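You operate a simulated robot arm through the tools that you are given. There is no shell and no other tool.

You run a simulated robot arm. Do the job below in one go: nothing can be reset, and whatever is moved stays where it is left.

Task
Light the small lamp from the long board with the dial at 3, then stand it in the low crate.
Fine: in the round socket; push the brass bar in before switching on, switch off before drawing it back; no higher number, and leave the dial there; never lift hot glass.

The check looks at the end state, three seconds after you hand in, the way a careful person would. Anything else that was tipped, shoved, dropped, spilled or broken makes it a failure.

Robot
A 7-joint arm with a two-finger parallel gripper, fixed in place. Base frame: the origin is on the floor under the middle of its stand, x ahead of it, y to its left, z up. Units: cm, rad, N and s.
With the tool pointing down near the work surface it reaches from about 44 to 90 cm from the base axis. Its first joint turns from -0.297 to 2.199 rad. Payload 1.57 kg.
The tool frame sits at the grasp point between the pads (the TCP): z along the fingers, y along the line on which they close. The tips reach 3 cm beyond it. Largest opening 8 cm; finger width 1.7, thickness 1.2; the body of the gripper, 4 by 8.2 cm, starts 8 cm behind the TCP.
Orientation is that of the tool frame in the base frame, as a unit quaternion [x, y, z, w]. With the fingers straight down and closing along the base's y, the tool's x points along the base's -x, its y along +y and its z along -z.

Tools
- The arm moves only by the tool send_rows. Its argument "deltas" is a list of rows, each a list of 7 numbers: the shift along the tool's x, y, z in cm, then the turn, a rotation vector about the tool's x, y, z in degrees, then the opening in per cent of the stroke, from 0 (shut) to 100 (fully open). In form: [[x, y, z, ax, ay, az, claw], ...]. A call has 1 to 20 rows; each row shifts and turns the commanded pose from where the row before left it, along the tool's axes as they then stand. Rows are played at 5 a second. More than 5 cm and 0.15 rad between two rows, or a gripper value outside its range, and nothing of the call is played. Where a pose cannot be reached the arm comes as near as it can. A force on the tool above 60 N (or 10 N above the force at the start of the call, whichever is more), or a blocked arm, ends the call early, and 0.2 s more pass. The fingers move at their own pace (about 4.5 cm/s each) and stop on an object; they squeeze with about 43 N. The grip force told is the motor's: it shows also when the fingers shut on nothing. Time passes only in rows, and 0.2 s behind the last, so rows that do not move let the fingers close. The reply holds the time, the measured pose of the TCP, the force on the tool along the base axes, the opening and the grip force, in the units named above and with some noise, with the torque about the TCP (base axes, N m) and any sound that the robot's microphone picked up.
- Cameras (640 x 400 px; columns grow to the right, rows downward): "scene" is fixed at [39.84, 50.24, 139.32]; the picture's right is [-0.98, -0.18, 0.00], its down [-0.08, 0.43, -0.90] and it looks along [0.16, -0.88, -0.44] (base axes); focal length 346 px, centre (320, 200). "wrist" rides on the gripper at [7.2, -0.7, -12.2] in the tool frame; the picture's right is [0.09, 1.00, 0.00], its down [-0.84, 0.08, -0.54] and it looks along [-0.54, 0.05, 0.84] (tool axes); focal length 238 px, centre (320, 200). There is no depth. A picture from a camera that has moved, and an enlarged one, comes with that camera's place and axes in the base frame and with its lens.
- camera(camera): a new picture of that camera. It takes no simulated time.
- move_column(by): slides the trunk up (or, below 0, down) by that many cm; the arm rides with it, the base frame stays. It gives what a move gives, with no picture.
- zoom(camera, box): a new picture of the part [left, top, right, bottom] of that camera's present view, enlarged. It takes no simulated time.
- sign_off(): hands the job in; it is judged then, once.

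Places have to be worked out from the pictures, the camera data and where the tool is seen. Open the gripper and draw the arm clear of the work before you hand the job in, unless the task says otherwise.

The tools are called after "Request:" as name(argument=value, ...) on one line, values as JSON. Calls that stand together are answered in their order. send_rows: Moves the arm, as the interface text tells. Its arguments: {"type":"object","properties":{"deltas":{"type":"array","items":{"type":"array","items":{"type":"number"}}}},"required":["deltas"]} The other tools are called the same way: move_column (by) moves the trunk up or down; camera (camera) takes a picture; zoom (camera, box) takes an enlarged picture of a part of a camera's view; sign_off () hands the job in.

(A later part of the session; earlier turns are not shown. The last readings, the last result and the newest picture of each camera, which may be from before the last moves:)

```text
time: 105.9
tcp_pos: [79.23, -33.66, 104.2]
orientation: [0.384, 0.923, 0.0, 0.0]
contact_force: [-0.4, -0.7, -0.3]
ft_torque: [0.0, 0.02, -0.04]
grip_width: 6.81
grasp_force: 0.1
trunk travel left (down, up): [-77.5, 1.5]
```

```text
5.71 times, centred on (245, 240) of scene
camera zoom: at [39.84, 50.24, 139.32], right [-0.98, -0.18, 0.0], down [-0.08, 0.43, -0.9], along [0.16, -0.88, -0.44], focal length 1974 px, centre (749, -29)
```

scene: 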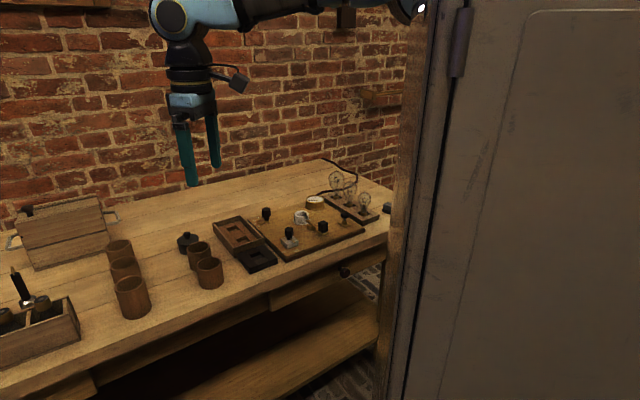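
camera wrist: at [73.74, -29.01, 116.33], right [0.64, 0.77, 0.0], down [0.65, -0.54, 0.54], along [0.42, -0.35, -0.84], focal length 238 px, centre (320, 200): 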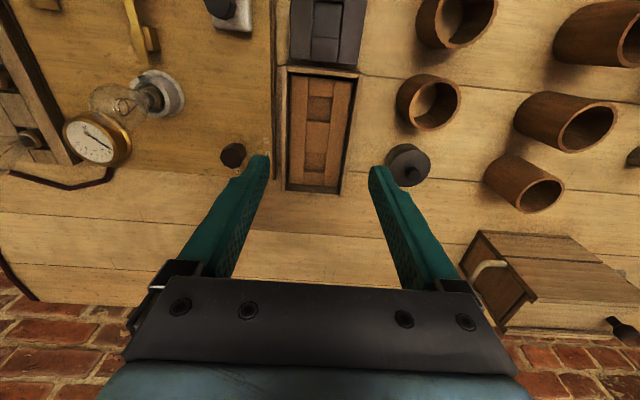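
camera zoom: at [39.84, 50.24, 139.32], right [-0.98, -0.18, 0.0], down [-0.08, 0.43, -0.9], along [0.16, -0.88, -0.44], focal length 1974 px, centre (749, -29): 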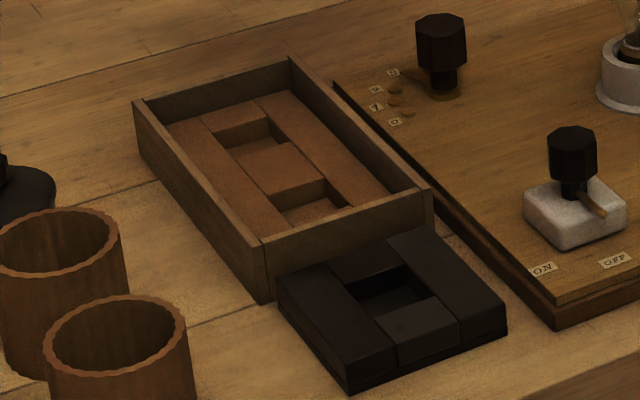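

Hole 1 of the crate is centred at ≈(79.35, −33.8), 3.3 cm square; with the pin turned into a corner (yaw 0) the cap has the most room. I keep waiting here, hand high, for the glass to cool thoroughly.

Request:
send_rows(deltas=[[0, 0, 0, 0, 0, 0, 85], [0, 0, 0, 0, 0, 0, 85], [0, 0, 0, 0, 0, 0, 85], [0, 0, 0, 0, 0, 0, 85], [0, 0, 0, 0, 0, 0, 85], [0, 0, 0, 0, 0, 0, 85], [0, 0, 0, 0, 0, 0, 85], [0, 0, 0, 0, 0, 0, 85], [0, 0, 0, 0, 0, 0, 85], [0, 0, 0, 0, 0, 0, 85], [0, 0, 0, 0, 0, 0, 85], [0, 0, 0, 0, 0, 0, 85], [0, 0, 0, 0, 0, 0, 85], [0, 0, 0, 0, 0, 0, 85], [0, 0, 0, 0, 0, 0, 85], [0, 0, 0, 0, 0, 0, 85], [0, 0, 0, 0, 0, 0, 85], [0, 0, 0, 0, 0, 0, 85], [0, 0, 0, 0, 0, 0, 85], [0, 0, 0, 0, 0, 0, 85]])

Request:
send_rows(deltas=[[0, 0, 0, 0, 0, 0, 85], [0, 0, 0, 0, 0, 0, 85], [0, 0, 0, 0, 0, 0, 85], [0, 0, 0, 0, 0, 0, 85], [0, 0, 0, 0, 0, 0, 85], [0, 0, 0, 0, 0, 0, 85], [0, 0, 0, 0, 0, 0, 85], [0, 0, 0, 0, 0, 0, 85], [0, 0, 0, 0, 0, 0, 85], [0, 0, 0, 0, 0, 0, 85], [0, 0, 0, 0, 0, 0, 85], [0, 0, 0, 0, 0, 0, 85], [0, 0, 0, 0, 0, 0, 85], [0, 0, 0, 0, 0, 0, 85], [0, 0, 0, 0, 0, 0, 85], [0, 0, 0, 0, 0, 0, 85], [0, 0, 0, 0, 0, 0, 85], [0, 0, 0, 0, 0, 0, 85], [0, 0, 0, 0, 0, 0, 85], [0, 0, 0, 0, 0, 0, 85]])

Request:
send_rows(deltas=[[0, 0, 0, 0, 0, 0, 85], [0, 0, 0, 0, 0, 0, 85], [0, 0, 0, 0, 0, 0, 85], [0, 0, 0, 0, 0, 0, 85], [0, 0, 0, 0, 0, 0, 85], [0, 0, 0, 0, 0, 0, 85], [0, 0, 0, 0, 0, 0, 85], [0, 0, 0, 0, 0, 0, 85], [0, 0, 0, 0, 0, 0, 85], [0, 0, 0, 0, 0, 0, 85], [0, 0, 0, 0, 0, 0, 85], [0, 0, 0, 0, 0, 0, 85], [0, 0, 0, 0, 0, 0, 85], [0, 0, 0, 0, 0, 0, 85], [0, 0, 0, 0, 0, 0, 85], [0, 0, 0, 0, 0, 0, 85], [0, 0, 0, 0, 0, 0, 85], [0, 0, 0, 0, 0, 0, 85], [0, 0, 0, 0, 0, 0, 85], [0, 0, 0, 0, 0, 0, 85]])

Request:
send_rows(deltas=[[0, 0, 0, 0, 0, 0, 85], [0, 0, 0, 0, 0, 0, 85], [0, 0, 0, 0, 0, 0, 85], [0, 0, 0, 0, 0, 0, 85], [0, 0, 0, 0, 0, 0, 85], [0, 0, 0, 0, 0, 0, 85], [0, 0, 0, 0, 0, 0, 85], [0, 0, 0, 0, 0, 0, 85], [0, 0, 0, 0, 0, 0, 85], [0, 0, 0, 0, 0, 0, 85], [0, 0, 0, 0, 0, 0, 85], [0, 0, 0, 0, 0, 0, 85], [0, 0, 0, 0, 0, 0, 85], [0, 0, 0, 0, 0, 0, 85], [0, 0, 0, 0, 0, 0, 85], [0, 0, 0, 0, 0, 0, 85], [0, 0, 0, 0, 0, 0, 85], [0, 0, 0, 0, 0, 0, 85], [0, 0, 0, 0, 0, 0, 85], [0, 0, 0, 0, 0, 0, 85]])

Request:
send_rows(deltas=[[0, 0, 0, 0, 0, 0, 85], [0, 0, 0, 0, 0, 0, 85], [0, 0, 0, 0, 0, 0, 85], [0, 0, 0, 0, 0, 0, 85], [0, 0, 0, 0, 0, 0, 85], [0, 0, 0, 0, 0, 0, 85], [0, 0, 0, 0, 0, 0, 85], [0, 0, 0, 0, 0, 0, 85], [0, 0, 0, 0, 0, 0, 85], [0, 0, 0, 0, 0, 0, 85], [0, 0, 0, 0, 0, 0, 85], [0, 0, 0, 0, 0, 0, 85], [0, 0, 0, 0, 0, 0, 85], [0, 0, 0, 0, 0, 0, 85], [0, 0, 0, 0, 0, 0, 85], [0, 0, 0, 0, 0, 0, 85], [0, 0, 0, 0, 0, 0, 85], [0, 0, 0, 0, 0, 0, 85], [0, 0, 0, 0, 0, 0, 85], [0, 0, 0, 0, 0, 0, 85]])

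Request:
send_rows(deltas=[[0, 0, 0, 0, 0, 0, 85], [0, 0, 0, 0, 0, 0, 85], [0, 0, 0, 0, 0, 0, 85], [0, 0, 0, 0, 0, 0, 85], [0, 0, 0, 0, 0, 0, 85], [0, 0, 0, 0, 0, 0, 85], [0, 0, 0, 0, 0, 0, 85], [0, 0, 0, 0, 0, 0, 85], [0, 0, 0, 0, 0, 0, 85], [0, 0, 0, 0, 0, 0, 85], [0, 0, 0, 0, 0, 0, 85], [0, 0, 0, 0, 0, 0, 85], [0, 0, 0, 0, 0, 0, 85], [0, 0, 0, 0, 0, 0, 85], [0, 0, 0, 0, 0, 0, 85], [0, 0, 0, 0, 0, 0, 85], [0, 0, 0, 0, 0, 0, 85], [0, 0, 0, 0, 0, 0, 85], [0, 0, 0, 0, 0, 0, 85], [0, 0, 0, 0, 0, 0, 85]])

Request:
zoom(camera="scene", box=[285, 180, 325, 225])

```text
time: 110.1
tcp_pos: [79.18, -33.61, 104.18]
orientation: [0.382, 0.924, 0.0, 0.0]
contact_force: [-0.1, 0.0, 0.5]
ft_torque: [0.01, -0.02, 0.02]
grip_width: 6.8
grasp_force: 0.2
trunk travel left (down, up): [-77.5, 1.5]
```

```text
time: 114.3
tcp_pos: [79.24, -33.73, 104.1]
orientation: [0.383, 0.924, 0.0, 0.0]
contact_force: [0.3, 0.4, -0.8]
ft_torque: [-0.02, 0.0, 0.01]
grip_width: 6.79
grasp_force: 0.1
trunk travel left (down, up): [-77.5, 1.5]
```

```text
time: 118.5
tcp_pos: [79.3, -33.64, 104.23]
orientation: [0.383, 0.924, 0.0, 0.001]
contact_force: [-0.2, 0.9, 0.1]
ft_torque: [0.02, 0.01, -0.02]
grip_width: 6.79
grasp_force: 0.1
trunk travel left (down, up): [-77.5, 1.5]
```

```text
time: 122.7
tcp_pos: [79.22, -33.66, 104.24]
orientation: [0.382, 0.924, 0.0, 0.0]
contact_force: [-0.4, -0.4, 0.2]
ft_torque: [0.01, 0.0, -0.02]
grip_width: 6.81
grasp_force: 0.1
trunk travel left (down, up): [-77.5, 1.5]
```

```text
time: 126.9
tcp_pos: [79.17, -33.61, 104.3]
orientation: [0.383, 0.924, 0.0, -0.001]
contact_force: [0.5, -0.2, 0.4]
ft_torque: [0.0, -0.01, -0.02]
grip_width: 6.81
grasp_force: 0.1
trunk travel left (down, up): [-77.5, 1.5]
```

```text
time: 131.1
tcp_pos: [79.21, -33.67, 104.28]
orientation: [0.382, 0.924, 0.0, 0.001]
contact_force: [0.2, 0.2, 0.7]
ft_torque: [0.02, 0.0, 0.01]
grip_width: 6.8
grasp_force: 0.1
trunk travel left (down, up): [-77.5, 1.5]
```

```text
8.89 times, centred on (305, 202) of scene
camera zoom: at [39.84, 50.24, 139.32], right [-0.98, -0.18, 0.0], down [-0.08, 0.43, -0.9], along [0.16, -0.88, -0.44], focal length 3071 px, centre (453, 178)
```

zoom: 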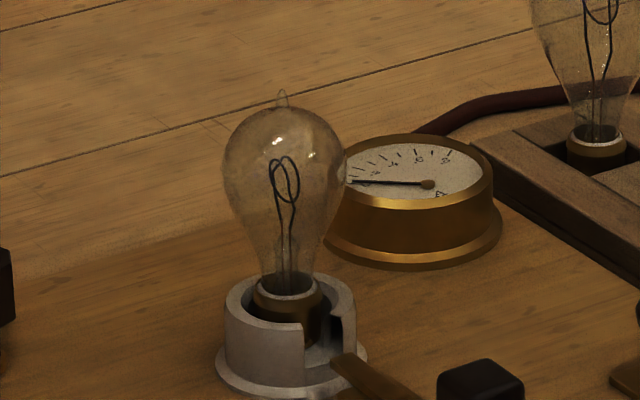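

One minute has passed since switch-off; I wait a good while longer to be certain the glass is cold.

Request:
send_rows(deltas=[[0, 0, 0, 0, 0, 0, 85], [0, 0, 0, 0, 0, 0, 85], [0, 0, 0, 0, 0, 0, 85], [0, 0, 0, 0, 0, 0, 85], [0, 0, 0, 0, 0, 0, 85], [0, 0, 0, 0, 0, 0, 85], [0, 0, 0, 0, 0, 0, 85], [0, 0, 0, 0, 0, 0, 85], [0, 0, 0, 0, 0, 0, 85], [0, 0, 0, 0, 0, 0, 85], [0, 0, 0, 0, 0, 0, 85], [0, 0, 0, 0, 0, 0, 85], [0, 0, 0, 0, 0, 0, 85], [0, 0, 0, 0, 0, 0, 85], [0, 0, 0, 0, 0, 0, 85], [0, 0, 0, 0, 0, 0, 85], [0, 0, 0, 0, 0, 0, 85], [0, 0, 0, 0, 0, 0, 85], [0, 0, 0, 0, 0, 0, 85], [0, 0, 0, 0, 0, 0, 85]])

Request:
send_rows(deltas=[[0, 0, 0, 0, 0, 0, 85], [0, 0, 0, 0, 0, 0, 85], [0, 0, 0, 0, 0, 0, 85], [0, 0, 0, 0, 0, 0, 85], [0, 0, 0, 0, 0, 0, 85], [0, 0, 0, 0, 0, 0, 85], [0, 0, 0, 0, 0, 0, 85], [0, 0, 0, 0, 0, 0, 85], [0, 0, 0, 0, 0, 0, 85], [0, 0, 0, 0, 0, 0, 85], [0, 0, 0, 0, 0, 0, 85], [0, 0, 0, 0, 0, 0, 85], [0, 0, 0, 0, 0, 0, 85], [0, 0, 0, 0, 0, 0, 85], [0, 0, 0, 0, 0, 0, 85], [0, 0, 0, 0, 0, 0, 85], [0, 0, 0, 0, 0, 0, 85], [0, 0, 0, 0, 0, 0, 85], [0, 0, 0, 0, 0, 0, 85], [0, 0, 0, 0, 0, 0, 85]])

Request:
send_rows(deltas=[[0, 0, 0, 0, 0, 0, 85], [0, 0, 0, 0, 0, 0, 85], [0, 0, 0, 0, 0, 0, 85], [0, 0, 0, 0, 0, 0, 85], [0, 0, 0, 0, 0, 0, 85], [0, 0, 0, 0, 0, 0, 85], [0, 0, 0, 0, 0, 0, 85], [0, 0, 0, 0, 0, 0, 85], [0, 0, 0, 0, 0, 0, 85], [0, 0, 0, 0, 0, 0, 85], [0, 0, 0, 0, 0, 0, 85], [0, 0, 0, 0, 0, 0, 85], [0, 0, 0, 0, 0, 0, 85], [0, 0, 0, 0, 0, 0, 85], [0, 0, 0, 0, 0, 0, 85], [0, 0, 0, 0, 0, 0, 85], [0, 0, 0, 0, 0, 0, 85], [0, 0, 0, 0, 0, 0, 85], [0, 0, 0, 0, 0, 0, 85], [0, 0, 0, 0, 0, 0, 85]])

Request:
send_rows(deltas=[[0, 0, 0, 0, 0, 0, 85], [0, 0, 0, 0, 0, 0, 85], [0, 0, 0, 0, 0, 0, 85], [0, 0, 0, 0, 0, 0, 85], [0, 0, 0, 0, 0, 0, 85], [0, 0, 0, 0, 0, 0, 85], [0, 0, 0, 0, 0, 0, 85], [0, 0, 0, 0, 0, 0, 85], [0, 0, 0, 0, 0, 0, 85], [0, 0, 0, 0, 0, 0, 85], [0, 0, 0, 0, 0, 0, 85], [0, 0, 0, 0, 0, 0, 85], [0, 0, 0, 0, 0, 0, 85], [0, 0, 0, 0, 0, 0, 85], [0, 0, 0, 0, 0, 0, 85], [0, 0, 0, 0, 0, 0, 85], [0, 0, 0, 0, 0, 0, 85], [0, 0, 0, 0, 0, 0, 85], [0, 0, 0, 0, 0, 0, 85], [0, 0, 0, 0, 0, 0, 85]])

Request:
send_rows(deltas=[[0, 0, 0, 0, 0, 0, 85], [0, 0, 0, 0, 0, 0, 85], [0, 0, 0, 0, 0, 0, 85], [0, 0, 0, 0, 0, 0, 85], [0, 0, 0, 0, 0, 0, 85], [0, 0, 0, 0, 0, 0, 85], [0, 0, 0, 0, 0, 0, 85], [0, 0, 0, 0, 0, 0, 85], [0, 0, 0, 0, 0, 0, 85], [0, 0, 0, 0, 0, 0, 85], [0, 0, 0, 0, 0, 0, 85], [0, 0, 0, 0, 0, 0, 85], [0, 0, 0, 0, 0, 0, 85], [0, 0, 0, 0, 0, 0, 85], [0, 0, 0, 0, 0, 0, 85], [0, 0, 0, 0, 0, 0, 85], [0, 0, 0, 0, 0, 0, 85], [0, 0, 0, 0, 0, 0, 85], [0, 0, 0, 0, 0, 0, 85], [0, 0, 0, 0, 0, 0, 85]])

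Request:
send_rows(deltas=[[0, 0, 0, 0, 0, 0, 85], [0, 0, 0, 0, 0, 0, 85], [0, 0, 0, 0, 0, 0, 85], [0, 0, 0, 0, 0, 0, 85], [0, 0, 0, 0, 0, 0, 85], [0, 0, 0, 0, 0, 0, 85], [0, 0, 0, 0, 0, 0, 85], [0, 0, 0, 0, 0, 0, 85], [0, 0, 0, 0, 0, 0, 85], [0, 0, 0, 0, 0, 0, 85], [0, 0, 0, 0, 0, 0, 85], [0, 0, 0, 0, 0, 0, 85], [0, 0, 0, 0, 0, 0, 85], [0, 0, 0, 0, 0, 0, 85], [0, 0, 0, 0, 0, 0, 85], [0, 0, 0, 0, 0, 0, 85], [0, 0, 0, 0, 0, 0, 85], [0, 0, 0, 0, 0, 0, 85], [0, 0, 0, 0, 0, 0, 85], [0, 0, 0, 0, 0, 0, 85]])

Request:
send_rows(deltas=[[0, 0, 0, 0, 0, 0, 85], [0, 0, 0, 0, 0, 0, 85], [0, 0, 0, 0, 0, 0, 85], [0, 0, 0, 0, 0, 0, 85], [0, 0, 0, 0, 0, 0, 85], [0, 0, 0, 0, 0, 0, 85], [0, 0, 0, 0, 0, 0, 85], [0, 0, 0, 0, 0, 0, 85], [0, 0, 0, 0, 0, 0, 85], [0, 0, 0, 0, 0, 0, 85], [0, 0, 0, 0, 0, 0, 85], [0, 0, 0, 0, 0, 0, 85], [0, 0, 0, 0, 0, 0, 85], [0, 0, 0, 0, 0, 0, 85], [0, 0, 0, 0, 0, 0, 85], [0, 0, 0, 0, 0, 0, 85], [0, 0, 0, 0, 0, 0, 85], [0, 0, 0, 0, 0, 0, 85], [0, 0, 0, 0, 0, 0, 85], [0, 0, 0, 0, 0, 0, 85]])

Request:
send_rows(deltas=[[0, 0, 0, 0, 0, 0, 85], [0, 0, 0, 0, 0, 0, 85], [0, 0, 0, 0, 0, 0, 85], [0, 0, 0, 0, 0, 0, 85], [0, 0, 0, 0, 0, 0, 85], [0, 0, 0, 0, 0, 0, 85], [0, 0, 0, 0, 0, 0, 85], [0, 0, 0, 0, 0, 0, 85], [0, 0, 0, 0, 0, 0, 85], [0, 0, 0, 0, 0, 0, 85], [0, 0, 0, 0, 0, 0, 85], [0, 0, 0, 0, 0, 0, 85], [0, 0, 0, 0, 0, 0, 85], [0, 0, 0, 0, 0, 0, 85], [0, 0, 0, 0, 0, 0, 85], [0, 0, 0, 0, 0, 0, 85], [0, 0, 0, 0, 0, 0, 85], [0, 0, 0, 0, 0, 0, 85], [0, 0, 0, 0, 0, 0, 85], [0, 0, 0, 0, 0, 0, 85]])

Request:
zoom(camera="scene", box=[285, 180, 325, 225])

```text
time: 135.3
tcp_pos: [79.23, -33.65, 104.27]
orientation: [0.383, 0.924, 0.001, 0.0]
contact_force: [-0.1, -0.4, 0.2]
ft_torque: [0.0, -0.02, 0.03]
grip_width: 6.76
grasp_force: 0.1
trunk travel left (down, up): [-77.5, 1.5]
```

```text
time: 139.5
tcp_pos: [79.25, -33.68, 104.18]
orientation: [0.383, 0.924, 0.0, 0.001]
contact_force: [0.1, 0.2, 1.0]
ft_torque: [-0.01, -0.01, -0.02]
grip_width: 6.81
grasp_force: 0.1
trunk travel left (down, up): [-77.5, 1.5]
```

```text
time: 143.7
tcp_pos: [79.26, -33.57, 104.28]
orientation: [0.382, 0.924, -0.001, 0.0]
contact_force: [0.8, -0.1, -0.2]
ft_torque: [0.03, 0.0, 0.03]
grip_width: 6.85
grasp_force: 0.1
trunk travel left (down, up): [-77.5, 1.5]
```

```text
time: 147.9
tcp_pos: [79.17, -33.63, 104.17]
orientation: [0.384, 0.923, 0.0, 0.001]
contact_force: [0.3, 0.8, -0.1]
ft_torque: [-0.01, 0.0, 0.02]
grip_width: 6.79
grasp_force: 0.2
trunk travel left (down, up): [-77.5, 1.5]
```

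```text
time: 152.1
tcp_pos: [79.32, -33.79, 104.25]
orientation: [0.382, 0.924, 0.001, 0.001]
contact_force: [-0.9, 1.0, 0.2]
ft_torque: [-0.01, -0.03, -0.03]
grip_width: 6.79
grasp_force: 0.0
trunk travel left (down, up): [-77.5, 1.5]
```

```text
time: 156.3
tcp_pos: [79.21, -33.73, 104.21]
orientation: [0.383, 0.924, 0.001, 0.0]
contact_force: [0.1, 0.1, 0.9]
ft_torque: [0.03, 0.03, -0.01]
grip_width: 6.76
grasp_force: 0.0
trunk travel left (down, up): [-77.5, 1.5]
```

```text
time: 160.5
tcp_pos: [79.21, -33.75, 104.23]
orientation: [0.383, 0.924, 0.0, 0.0]
contact_force: [0.2, -0.5, -0.1]
ft_torque: [-0.02, -0.01, 0.0]
grip_width: 6.83
grasp_force: 0.0
trunk travel left (down, up): [-77.5, 1.5]
```

```text
time: 164.7
tcp_pos: [79.27, -33.61, 104.18]
orientation: [0.383, 0.924, -0.001, 0.0]
contact_force: [-0.1, 0.4, 0.7]
ft_torque: [0.0, 0.0, 0.03]
grip_width: 6.8
grasp_force: 0.0
trunk travel left (down, up): [-77.5, 1.5]
```

```text
8.89 times, centred on (305, 202) of scene
camera zoom: at [39.84, 50.24, 139.32], right [-0.98, -0.18, 0.0], down [-0.08, 0.43, -0.9], along [0.16, -0.88, -0.44], focal length 3071 px, centre (453, 178)
```

zoom: 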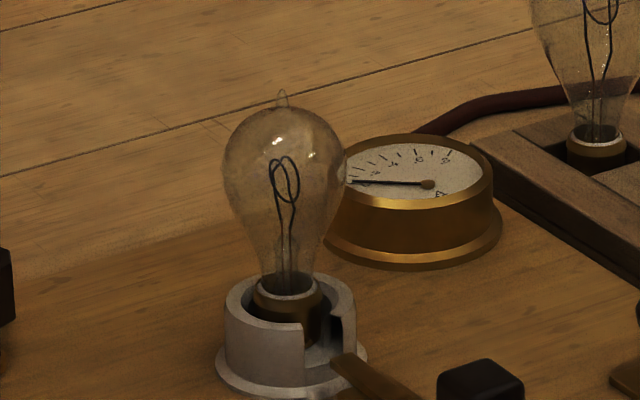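

Almost 100 s after switch-off, the glass should be cold. I go back above the bulb.

Request:
send_rows(deltas=[[0, -4.26, 0.8, 0, 0, 0, 85], [0, -4.26, 0.8, 0, 0, 0, 85], [0, -4.26, 0.8, 0, 0, 0, 85], [0, -4.26, 0.8, 0, 0, 0, 85], [0, -4.26, 0.8, 0, 0, 0, 85], [0, 0, 0, 0, 0, 0, 85]])

Request:
zoom(camera="wrist", box=[240, 60, 400, 220])

Request:
zoom(camera="scene", box=[275, 150, 345, 230])

```text
time: 166.1
tcp_pos: [64.23, -49.03, 100.21]
orientation: [0.383, 0.924, 0.0, -0.001]
contact_force: [-0.5, 0.2, 0.1]
ft_torque: [-0.06, 0.0, 0.01]
grip_width: 6.77
grasp_force: 0.1
trunk travel left (down, up): [-77.5, 1.5]
```

```text
2.50 times, centred on (320, 140) of wrist
camera zoom: at [58.71, -44.36, 112.25], right [0.64, 0.77, 0.0], down [0.65, -0.54, 0.54], along [0.42, -0.35, -0.84], focal length 596 px, centre (320, 350)
```

zoom: 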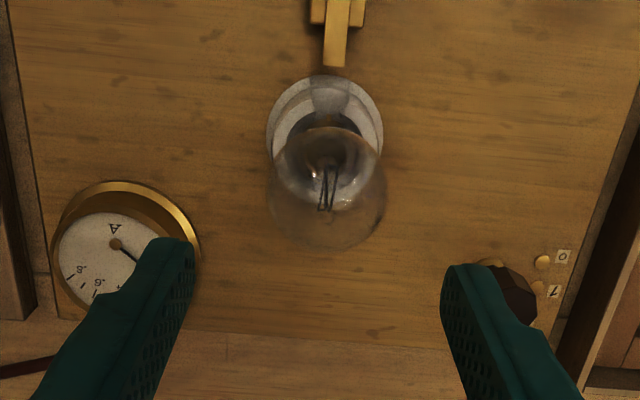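

```text
5.00 times, centred on (310, 190) of scene
camera zoom: at [39.84, 50.24, 139.32], right [-0.98, -0.18, 0.0], down [-0.08, 0.43, -0.9], along [0.16, -0.88, -0.44], focal length 1728 px, centre (370, 250)
```

zoom: 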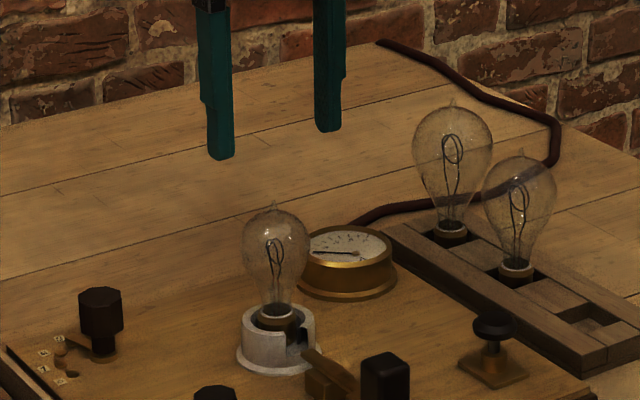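

The bulb leans 3 mm to the right of my tool axis; I correct and lower the open fingers around the glass.

Request:
send_rows(deltas=[[0, 0.3, 3.5, 0, 0, 0, 85], [0, 0, 3.5, 0, 0, 0, 85], [0, 0, 2.2, 0, 0, 0, 80], [0, 0, 1.15, 0, 0, 0, 75], [0, 0, 0, 0, 0, 0, 75]])

Request:
zoom(camera="wrist", box=[240, 110, 400, 260])

```text
time: 167.3
tcp_pos: [64.4, -48.64, 89.75]
orientation: [0.383, 0.924, 0.0, 0.0]
contact_force: [-1.0, 0.8, -0.4]
ft_torque: [-0.02, 0.0, 0.04]
grip_width: 6.0
grasp_force: 0.0
trunk travel left (down, up): [-77.5, 1.5]
```

```text
2.67 times, centred on (320, 185) of wrist
camera zoom: at [58.9, -44.06, 101.81], right [0.64, 0.77, 0.0], down [0.65, -0.54, 0.54], along [0.42, -0.35, -0.84], focal length 636 px, centre (320, 240)
```

zoom: 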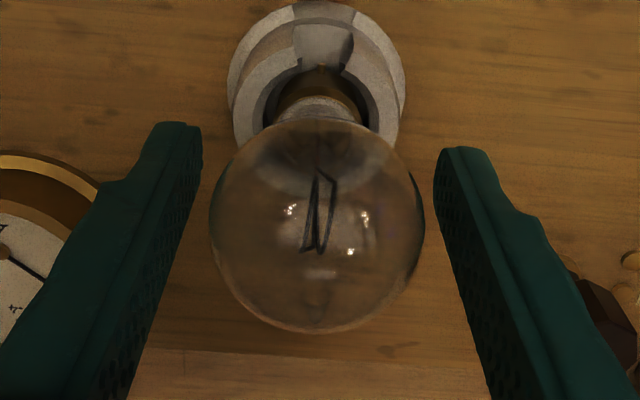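

Nearly centred. Small correction and gentle closing on the glass.

Request:
send_rows(deltas=[[-0.12, -0.1, 0, 0, 0, 0, 70], [0, 0, 0, 0, 0, 0, 66], [0, 0, 0, 0, 0, 0, 60], [0, 0, 0, 0, 0, 0, 56], [0, 0, 0, 0, 0, 0, 53], [0, 0, 0, 0, 0, 0, 53], [0, 0, 0, 0, 0, 0, 53]])

Request:
zoom(camera="wrist", box=[240, 110, 400, 260])

Request:
zoom(camera="scene", box=[285, 180, 335, 230])

```text
time: 168.9
tcp_pos: [64.6, -48.8, 89.66]
orientation: [0.382, 0.924, 0.0, -0.001]
contact_force: [-0.5, -0.6, 0.8]
ft_torque: [-0.01, 0.01, 0.02]
grip_width: 4.45
grasp_force: 30.1
trunk travel left (down, up): [-77.5, 1.5]
```

```text
2.67 times, centred on (320, 185) of wrist
camera zoom: at [58.94, -44.13, 101.83], right [0.64, 0.77, 0.0], down [0.65, -0.54, 0.54], along [0.42, -0.35, -0.84], focal length 636 px, centre (320, 240)
```

zoom: 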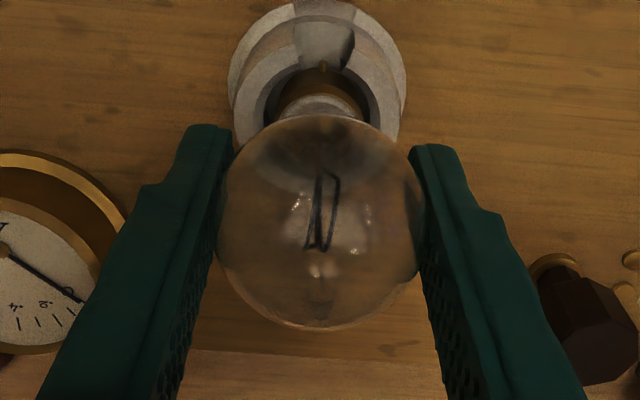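

```text
8.00 times, centred on (310, 205) of scene
camera zoom: at [39.84, 50.24, 139.32], right [-0.98, -0.18, 0.0], down [-0.08, 0.43, -0.9], along [0.16, -0.88, -0.44], focal length 2764 px, centre (400, 160)
```

zoom: 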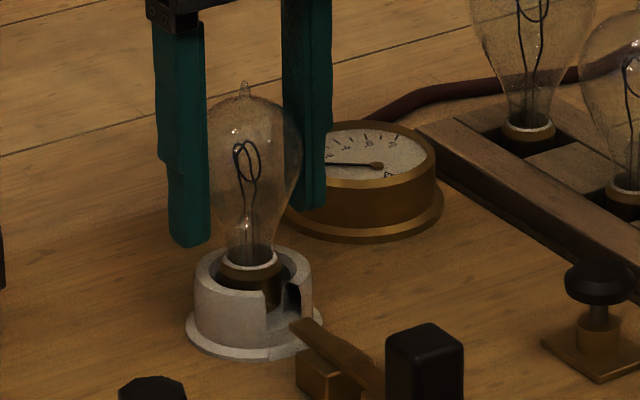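

Gripped as before (4.45 cm, 30 N); the bulb leans by about 2–3°. I lift it slowly straight up out of the socket.

Request:
send_rows(deltas=[[0, 0, -0.5, 0, 0, 0, 53], [0, 0, -0.5, 0, 0, 0, 53], [0, 0, -1, 0, 0, 0, 53], [0, 0, -1, 0, 0, 0, 53]])

Request:
zoom(camera="scene", box=[285, 170, 335, 230])

```text
time: 169.9
tcp_pos: [64.51, -48.69, 92.78]
orientation: [0.383, 0.924, 0.0, 0.0]
contact_force: [0.1, -0.4, -0.6]
ft_torque: [-0.01, 0.01, 0.0]
grip_width: 4.43
grasp_force: 30.0
trunk travel left (down, up): [-77.5, 1.5]
```

```text
6.67 times, centred on (310, 200) of scene
camera zoom: at [39.84, 50.24, 139.32], right [-0.98, -0.18, 0.0], down [-0.08, 0.43, -0.9], along [0.16, -0.88, -0.44], focal length 2303 px, centre (387, 200)
```

zoom: 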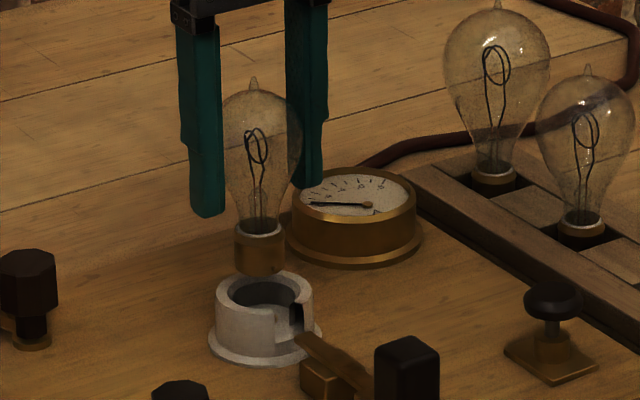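

Free of the socket. I raise it further, turn the tool to yaw 0 (pin toward a hole corner) and carry it above the crate's front hole.

Request:
send_rows(deltas=[[0, 0, -2.5, 0, 0, 0, 53], [0, 0, -2.5, 0, 0, 0, 53], [0, 0, -2, 0, 0, 0, 53], [0, 2, 0, 0, 0, -7.5, 53], [0, 2, 0, 0, 0, -7.5, 53], [0, 2, 0, 0, 0, -7.5, 53], [0, 2, 0, 0, 0, -7.5, 53], [0, 0, 0, 0, 0, -7.5, 53], [0, 0, 0, 0, 0, -7.5, 53], [0, 0, 0, 0, 0, 0, 53]])

Request:
camera(camera="wrist")

```text
time: 172.1
tcp_pos: [69.14, -42.21, 99.65]
orientation: [-0.001, 1.0, 0.0, 0.0]
contact_force: [-0.2, 0.0, -0.2]
ft_torque: [0.02, 0.02, 0.04]
grip_width: 4.44
grasp_force: 30.2
trunk travel left (down, up): [-77.5, 1.5]
```

```text
taken
camera wrist: at [61.85, -42.81, 111.82], right [-0.09, 1.0, 0.0], down [0.84, 0.08, 0.54], along [0.54, 0.05, -0.84], focal length 238 px, centre (320, 200)
```

wrist: 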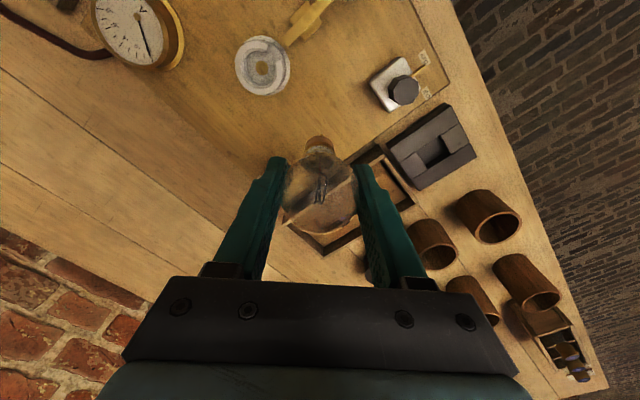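

Next I move over the front hole.

Request:
send_rows(deltas=[[-3.45, 2.87, 0, 0, 0, 0, 53], [-3.45, 2.87, 0, 0, 0, 0, 53], [-3.45, 2.87, 0, 0, 0, 0, 53], [0, 0, 0, 0, 0, 0, 53]])

Request:
camera(camera="wrist")

Request:
zoom(camera="wrist", box=[260, 70, 380, 180])

Request:
zoom(camera="scene", box=[205, 170, 285, 270])

```text
time: 173.1
tcp_pos: [79.41, -33.5, 99.88]
orientation: [0.001, 1.0, 0.0, 0.001]
contact_force: [-0.3, 0.0, 0.5]
ft_torque: [-0.01, -0.01, 0.02]
grip_width: 4.46
grasp_force: 30.1
trunk travel left (down, up): [-77.5, 1.5]
```

```text
taken
camera wrist: at [72.23, -34.18, 111.91], right [-0.09, 1.0, 0.0], down [0.84, 0.08, 0.54], along [0.54, 0.05, -0.84], focal length 238 px, centre (320, 200)
```

wrist: 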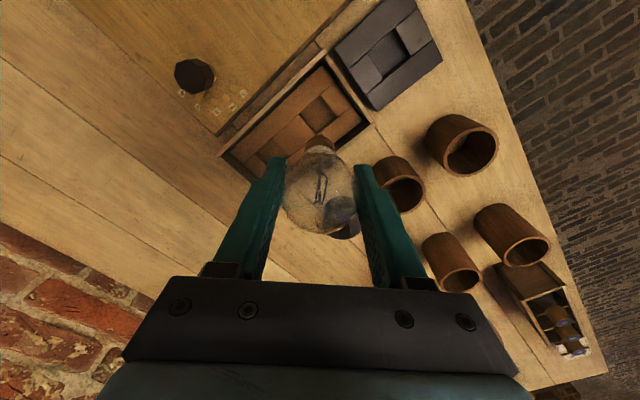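

```text
3.64 times, centred on (320, 125) of wrist
camera zoom: at [72.23, -34.18, 111.91], right [-0.09, 1.0, 0.0], down [0.84, 0.08, 0.54], along [0.54, 0.05, -0.84], focal length 867 px, centre (320, 473)
```

zoom: 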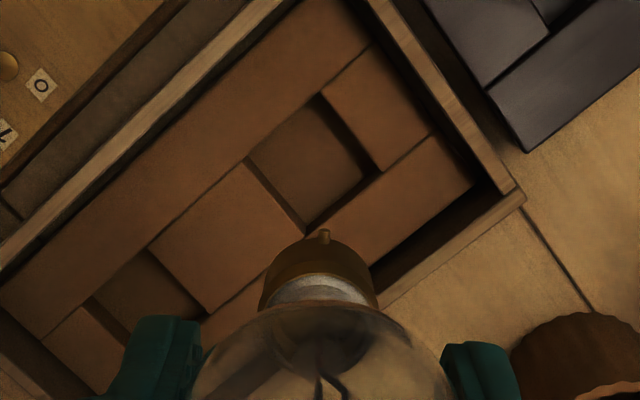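

```text
4.00 times, centred on (245, 220) of scene
camera zoom: at [39.84, 50.24, 139.32], right [-0.98, -0.18, 0.0], down [-0.08, 0.43, -0.9], along [0.16, -0.88, -0.44], focal length 1382 px, centre (620, 120)
```

zoom: 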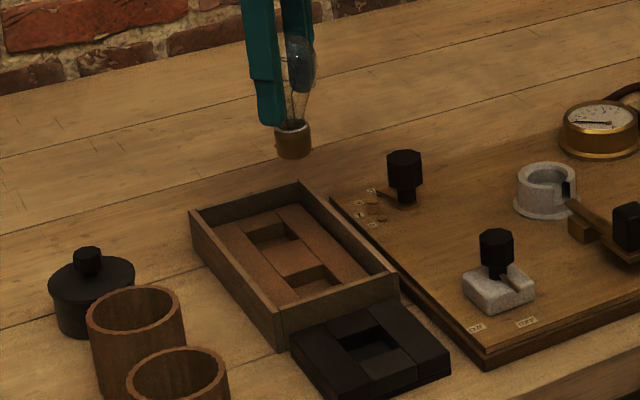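

The wrist view confirms the hole centre at ≈(79.37, −33.77) and the cap practically under the tool axis. I shift 2 mm and lower the bulb until the cap is just above the crate walls.

Request:
send_rows(deltas=[[0.14, -0.2, 3, 0, 0, 0, 53], [0, 0, 3, 0, 0, 0, 53], [0, 0, 2.5, 0, 0, 0, 53], [0, 0, 0, 0, 0, 0, 53]])

Request:
zoom(camera="wrist", box=[270, 80, 370, 180])

Request:
zoom(camera="scene", box=[215, 190, 285, 260])

```text
time: 174.1
tcp_pos: [79.3, -33.95, 90.83]
orientation: [0.0, 1.0, 0.0, 0.0]
contact_force: [0.6, 0.2, -0.1]
ft_torque: [0.01, 0.02, -0.02]
grip_width: 4.44
grasp_force: 30.6
trunk travel left (down, up): [-77.5, 1.5]
```

```text
4.00 times, centred on (320, 130) of wrist
camera zoom: at [72.07, -34.58, 103.1], right [-0.09, 1.0, 0.0], down [0.84, 0.08, 0.54], along [0.54, 0.05, -0.84], focal length 953 px, centre (320, 480)
```

zoom: 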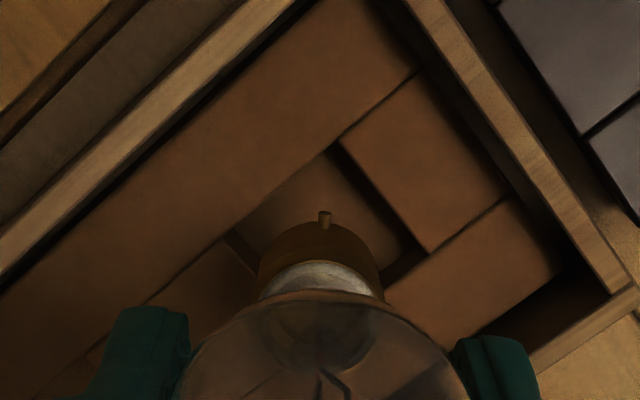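

```text
5.71 times, centred on (250, 225) of scene
camera zoom: at [39.84, 50.24, 139.32], right [-0.98, -0.18, 0.0], down [-0.08, 0.43, -0.9], along [0.16, -0.88, -0.44], focal length 1974 px, centre (720, 57)
```

zoom: 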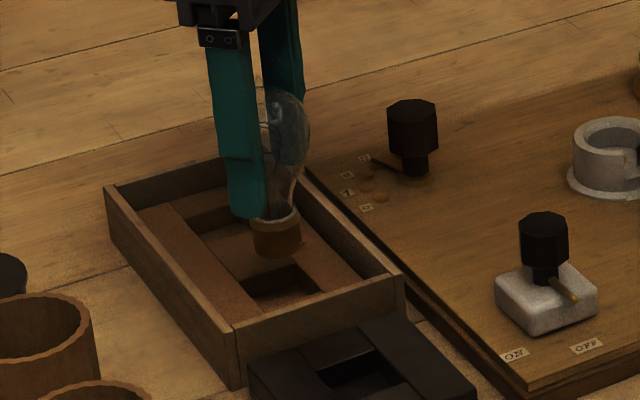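

The cap is about 1.5 mm left of the hole centre; I correct and descend 2 cm to bring it just above the insert.

Request:
send_rows(deltas=[[-0.07, 0.15, 0.5, 0, 0, 0, 53], [0, 0, 0.7, 0, 0, 0, 53], [0, 0, 0.7, 0, 0, 0, 53], [0, 0, 0, 0, 0, 0, 53]])

Request:
zoom(camera="wrist", box=[270, 80, 370, 180])

Request:
zoom(camera="scene", box=[215, 190, 285, 260])

```text
time: 175.1
tcp_pos: [79.05, -33.54, 89.16]
orientation: [0.0, 1.0, -0.001, 0.0]
contact_force: [-0.1, -0.2, -0.7]
ft_torque: [-0.01, 0.0, 0.01]
grip_width: 4.43
grasp_force: 29.9
trunk travel left (down, up): [-77.5, 1.5]
```

```text
4.00 times, centred on (320, 130) of wrist
camera zoom: at [71.99, -34.27, 101.37], right [-0.09, 1.0, 0.0], down [0.84, 0.08, 0.54], along [0.54, 0.05, -0.84], focal length 953 px, centre (320, 480)
```

zoom: 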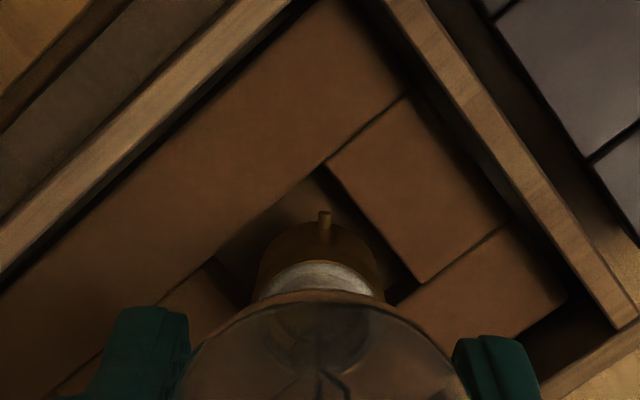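

```text
5.71 times, centred on (250, 225) of scene
camera zoom: at [39.84, 50.24, 139.32], right [-0.98, -0.18, 0.0], down [-0.08, 0.43, -0.9], along [0.16, -0.88, -0.44], focal length 1974 px, centre (720, 57)
```

zoom: 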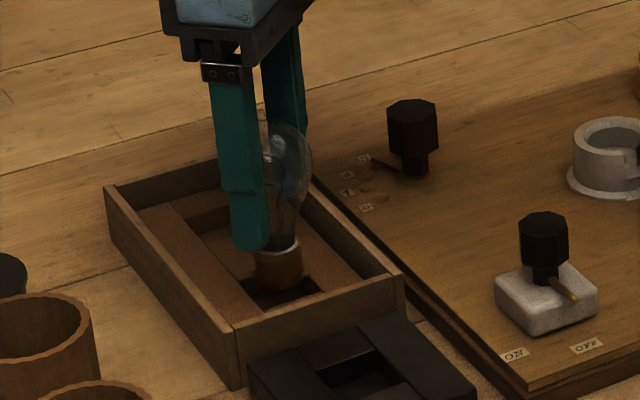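

Image comparison: the cap should go 1.4 mm further in x and 1.3 mm back in y. I apply that and lower a little.

Request:
send_rows(deltas=[[-0.13, -0.13, 0.3, 0, 0, 0, 53], [0, 0, 0.3, 0, 0, 0, 53], [0, 0, 0, 0, 0, 0, 53]])

Request:
zoom(camera="wrist", box=[270, 80, 370, 180])

Request:
zoom(camera="scene", box=[235, 215, 275, 250])

```text
time: 175.9
tcp_pos: [79.41, -33.88, 88.62]
orientation: [0.0, 1.0, 0.001, 0.0]
contact_force: [-0.8, 0.2, -0.9]
ft_torque: [-0.01, -0.02, 0.0]
grip_width: 4.44
grasp_force: 29.5
trunk travel left (down, up): [-77.5, 1.5]
```

```text
4.00 times, centred on (320, 130) of wrist
camera zoom: at [72.14, -34.46, 100.8], right [-0.09, 1.0, 0.0], down [0.84, 0.08, 0.54], along [0.54, 0.05, -0.84], focal length 953 px, centre (320, 480)
```

zoom: 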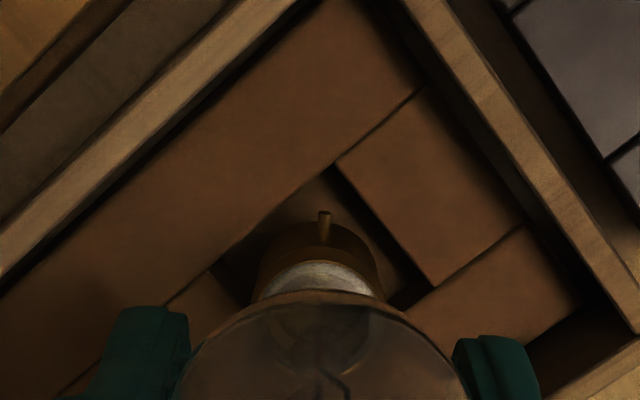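

```text
11.43 times, centred on (255, 232) of scene
camera zoom: at [39.84, 50.24, 139.32], right [-0.98, -0.18, 0.0], down [-0.08, 0.43, -0.9], along [0.16, -0.88, -0.44], focal length 3949 px, centre (1063, -171)
```

zoom: 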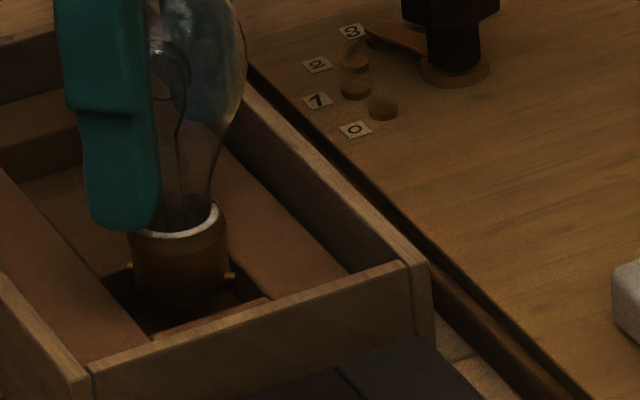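

Now the cap is centred over the hole within half a millimetre. I lower it in small steps.

Request:
send_rows(deltas=[[0, 0, 0.3, 0, 0, 0, 53], [0, 0, 0.3, 0, 0, 0, 53], [0, 0, 0.2, 0, 0, 0, 53], [0, 0, 0, 0, 0, 0, 53]])

Request:
zoom(camera="wrist", box=[270, 80, 370, 180])

Request:
zoom(camera="scene", box=[235, 215, 275, 250])

```text
time: 176.9
tcp_pos: [79.36, -33.77, 87.83]
orientation: [0.0, 1.0, -0.001, 0.0]
contact_force: [0.6, 0.0, -0.6]
ft_torque: [0.0, -0.05, -0.01]
grip_width: 4.42
grasp_force: 29.8
trunk travel left (down, up): [-77.5, 1.5]
```

```text
4.00 times, centred on (320, 130) of wrist
camera zoom: at [72.16, -34.39, 99.95], right [-0.09, 1.0, 0.0], down [0.84, 0.08, 0.54], along [0.54, 0.05, -0.84], focal length 953 px, centre (320, 480)
```

zoom: 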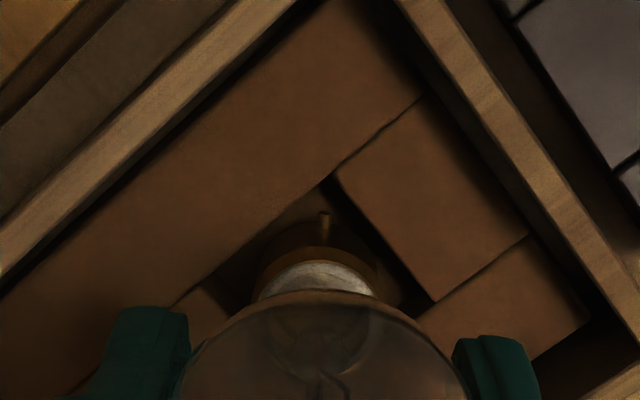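

```text
11.43 times, centred on (255, 232) of scene
camera zoom: at [39.84, 50.24, 139.32], right [-0.98, -0.18, 0.0], down [-0.08, 0.43, -0.9], along [0.16, -0.88, -0.44], focal length 3949 px, centre (1063, -171)
```

zoom: 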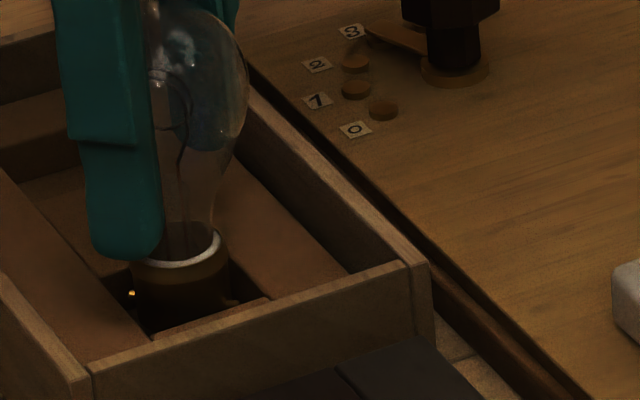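

The cap is entering the hole freely. I continue down in small steps, watching for the bottom.

Request:
send_rows(deltas=[[0, 0, 0.25, 0, 0, 0, 53], [0, 0, 0.25, 0, 0, 0, 53], [0, 0, 0, 0, 0, 0, 53]])

Request:
zoom(camera="wrist", box=[270, 80, 370, 180])

```text
time: 177.7
tcp_pos: [79.32, -33.85, 87.26]
orientation: [0.0, 1.0, 0.0, -0.001]
contact_force: [-0.6, 0.6, -0.4]
ft_torque: [0.02, -0.01, 0.0]
grip_width: 4.43
grasp_force: 30.5
trunk travel left (down, up): [-77.5, 1.5]
```

```text
4.00 times, centred on (320, 130) of wrist
camera zoom: at [72.19, -34.4, 99.5], right [-0.09, 1.0, 0.0], down [0.84, 0.08, 0.54], along [0.54, 0.05, -0.84], focal length 953 px, centre (320, 480)
```

zoom: 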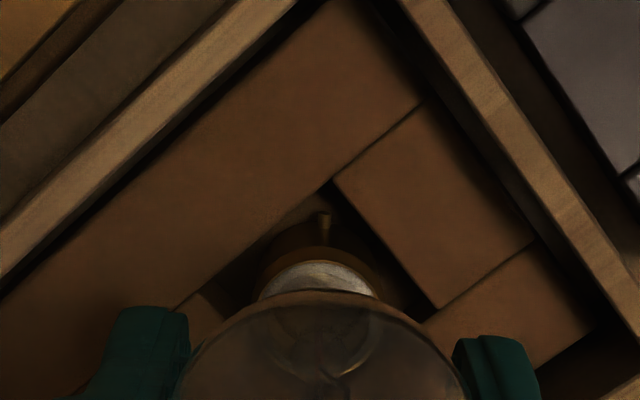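

Still no contact. Two more small steps.

Request:
send_rows(deltas=[[0, 0, 0.2, 0, 0, 0, 53], [0, 0, 0.2, 0, 0, 0, 53], [0, 0, 0, 0, 0, 0, 53]])

Request:
zoom(camera="scene", box=[235, 205, 275, 250])

```text
time: 178.5
tcp_pos: [79.33, -33.89, 87.18]
orientation: [0.0, 1.0, 0.0, 0.001]
contact_force: [-3.4, 0.0, 25.0]
ft_torque: [0.02, 0.32, -0.05]
grip_width: 4.44
grasp_force: 29.7
trunk travel left (down, up): [-77.5, 1.5]
```

```text
8.89 times, centred on (255, 228) of scene
camera zoom: at [39.84, 50.24, 139.32], right [-0.98, -0.18, 0.0], down [-0.08, 0.43, -0.9], along [0.16, -0.88, -0.44], focal length 3071 px, centre (898, -44)
```

zoom: 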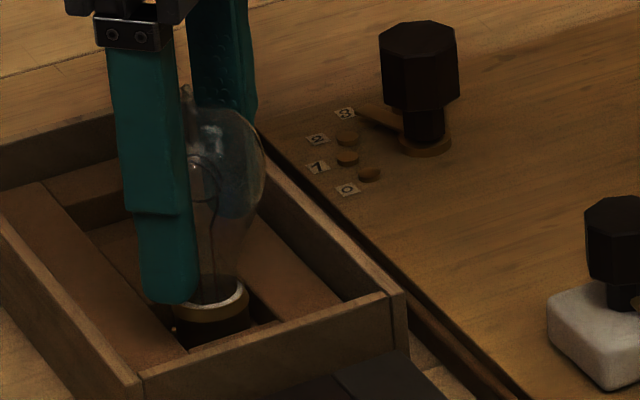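

Bottom reached (25 N; same level as in the long board's hole). I relieve the push and open slowly.

Request:
send_rows(deltas=[[0, 0, -0.22, 0, 0, 0, 53], [0, 0, 0, 0, 0, 0, 53]])

Request:
zoom(camera="wrist", box=[240, 80, 400, 240])

```text
time: 179.1
tcp_pos: [79.34, -33.78, 87.3]
orientation: [0.0, 1.0, 0.0, 0.0]
contact_force: [4.8, -2.5, 14.4]
ft_torque: [-0.28, -0.34, -0.02]
grip_width: 4.42
grasp_force: 29.8
trunk travel left (down, up): [-77.5, 1.5]
```

```text
2.50 times, centred on (320, 160) of wrist
camera zoom: at [72.18, -34.43, 99.37], right [-0.09, 1.0, 0.0], down [0.84, 0.08, 0.54], along [0.54, 0.05, -0.84], focal length 596 px, centre (320, 300)
```

zoom: 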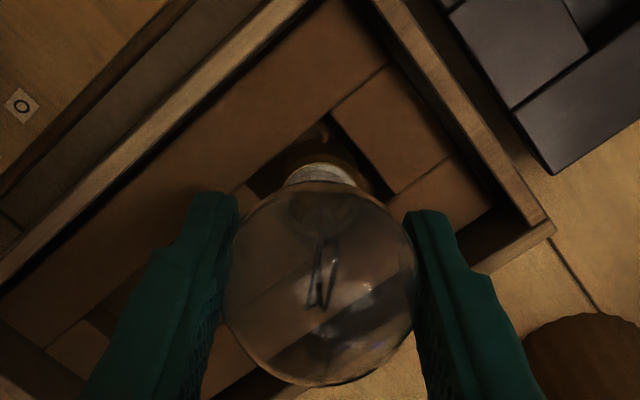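

Still 14 N; I relieve the rest and open the fingers stepwise.

Request:
send_rows(deltas=[[0, 0, -0.1, 0, 0, 0, 53], [0, 0, 0, 0, 0, 0, 56], [0, 0, 0, 0, 0, 0, 60], [0, 0, 0, 0, 0, 0, 65], [0, 0, 0, 0, 0, 0, 72], [0, 0, 0, 0, 0, 0, 80], [0, 0, 0, 0, 0, 0, 80]])

Request:
zoom(camera="wrist", box=[240, 80, 400, 240])

Request:
zoom(camera="scene", box=[235, 205, 275, 250])

```text
time: 180.7
tcp_pos: [79.33, -33.74, 87.38]
orientation: [0.001, 1.0, 0.0, 0.0]
contact_force: [-0.1, 0.3, -0.3]
ft_torque: [0.0, -0.02, 0.01]
grip_width: 6.4
grasp_force: 0.2
trunk travel left (down, up): [-77.5, 1.5]
```

```text
2.50 times, centred on (320, 160) of wrist
camera zoom: at [72.17, -34.4, 99.43], right [-0.09, 1.0, 0.0], down [0.84, 0.08, 0.54], along [0.54, 0.05, -0.84], focal length 596 px, centre (320, 300)
```

zoom: 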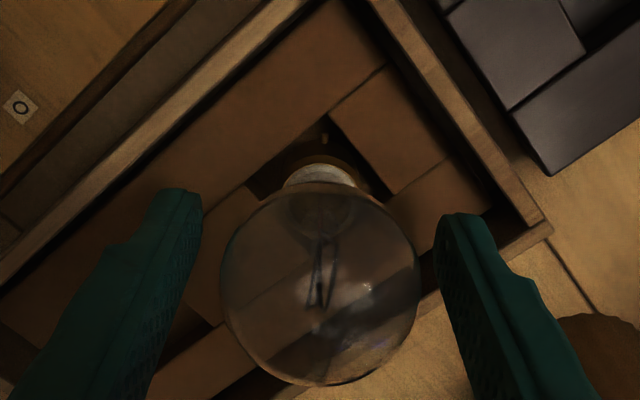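

```text
8.89 times, centred on (255, 228) of scene
camera zoom: at [39.84, 50.24, 139.32], right [-0.98, -0.18, 0.0], down [-0.08, 0.43, -0.9], along [0.16, -0.88, -0.44], focal length 3071 px, centre (898, -44)
```

zoom: 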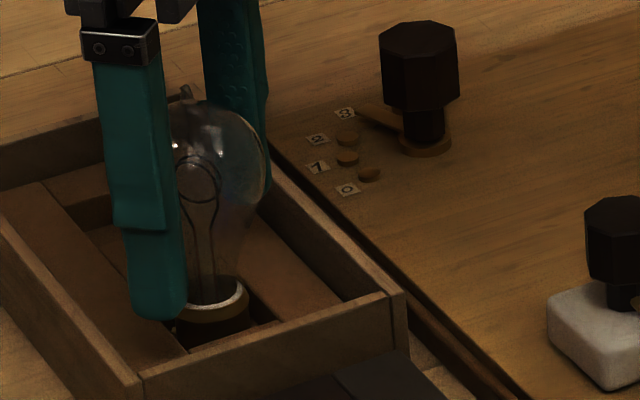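

The bulb stands by itself in the crate's hole. I lift the hand straight up clear of it.

Request:
send_rows(deltas=[[0, 0, -1, 0, 0, 0, 85], [0, 0, -2, 0, 0, 0, 85], [0, 0, -4, 0, 0, 0, 85], [0, 0, -4, 0, 0, 0, 85], [0, 0, -4, 0, 0, 0, 100], [0, 0, 0, 0, 0, 0, 100]])

Request:
camera(camera="wrist")

Request:
zoom(camera="scene", box=[205, 180, 345, 275])

Request:
zoom(camera="wrist", box=[240, 60, 400, 200])

```text
time: 182.1
tcp_pos: [79.11, -33.48, 102.11]
orientation: [0.0, 1.0, -0.001, 0.0]
contact_force: [0.5, 0.1, 0.2]
ft_torque: [0.0, 0.03, -0.04]
grip_width: 7.97
grasp_force: 0.1
trunk travel left (down, up): [-77.5, 1.5]
```

```text
taken
camera wrist: at [72.09, -34.15, 114.24], right [-0.09, 1.0, 0.0], down [0.84, 0.08, 0.54], along [0.54, 0.05, -0.84], focal length 238 px, centre (320, 200)
```

wrist: 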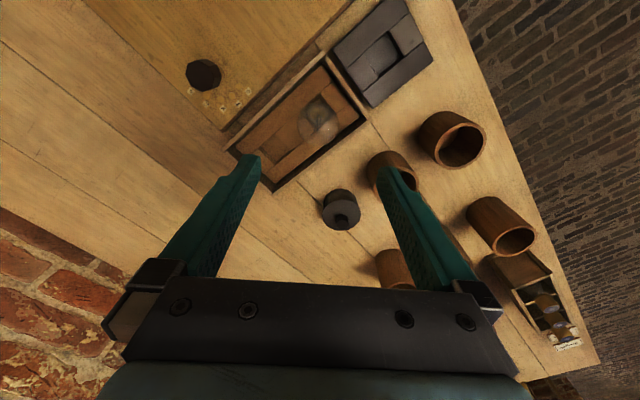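

```text
4.21 times, centred on (275, 228) of scene
camera zoom: at [39.84, 50.24, 139.32], right [-0.98, -0.18, 0.0], down [-0.08, 0.43, -0.9], along [0.16, -0.88, -0.44], focal length 1455 px, centre (510, 84)
```

zoom: 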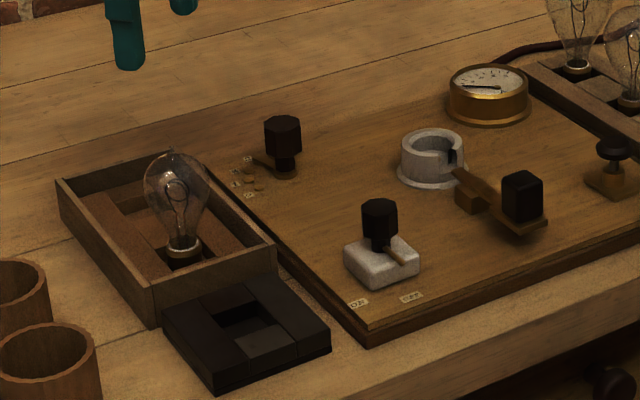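

```text
2.86 times, centred on (320, 130) of wrist
camera zoom: at [72.09, -34.15, 114.24], right [-0.09, 1.0, 0.0], down [0.84, 0.08, 0.54], along [0.54, 0.05, -0.84], focal length 681 px, centre (320, 400)
```

zoom: 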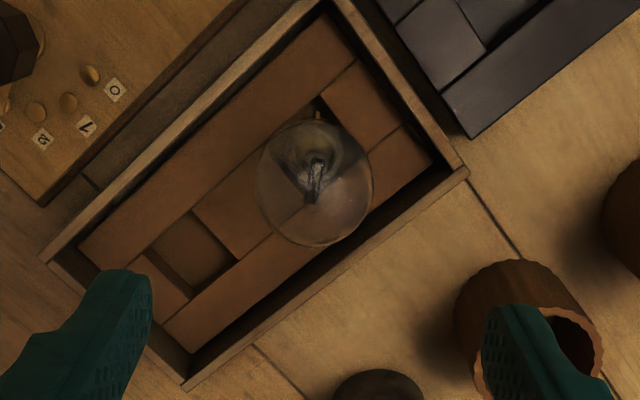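

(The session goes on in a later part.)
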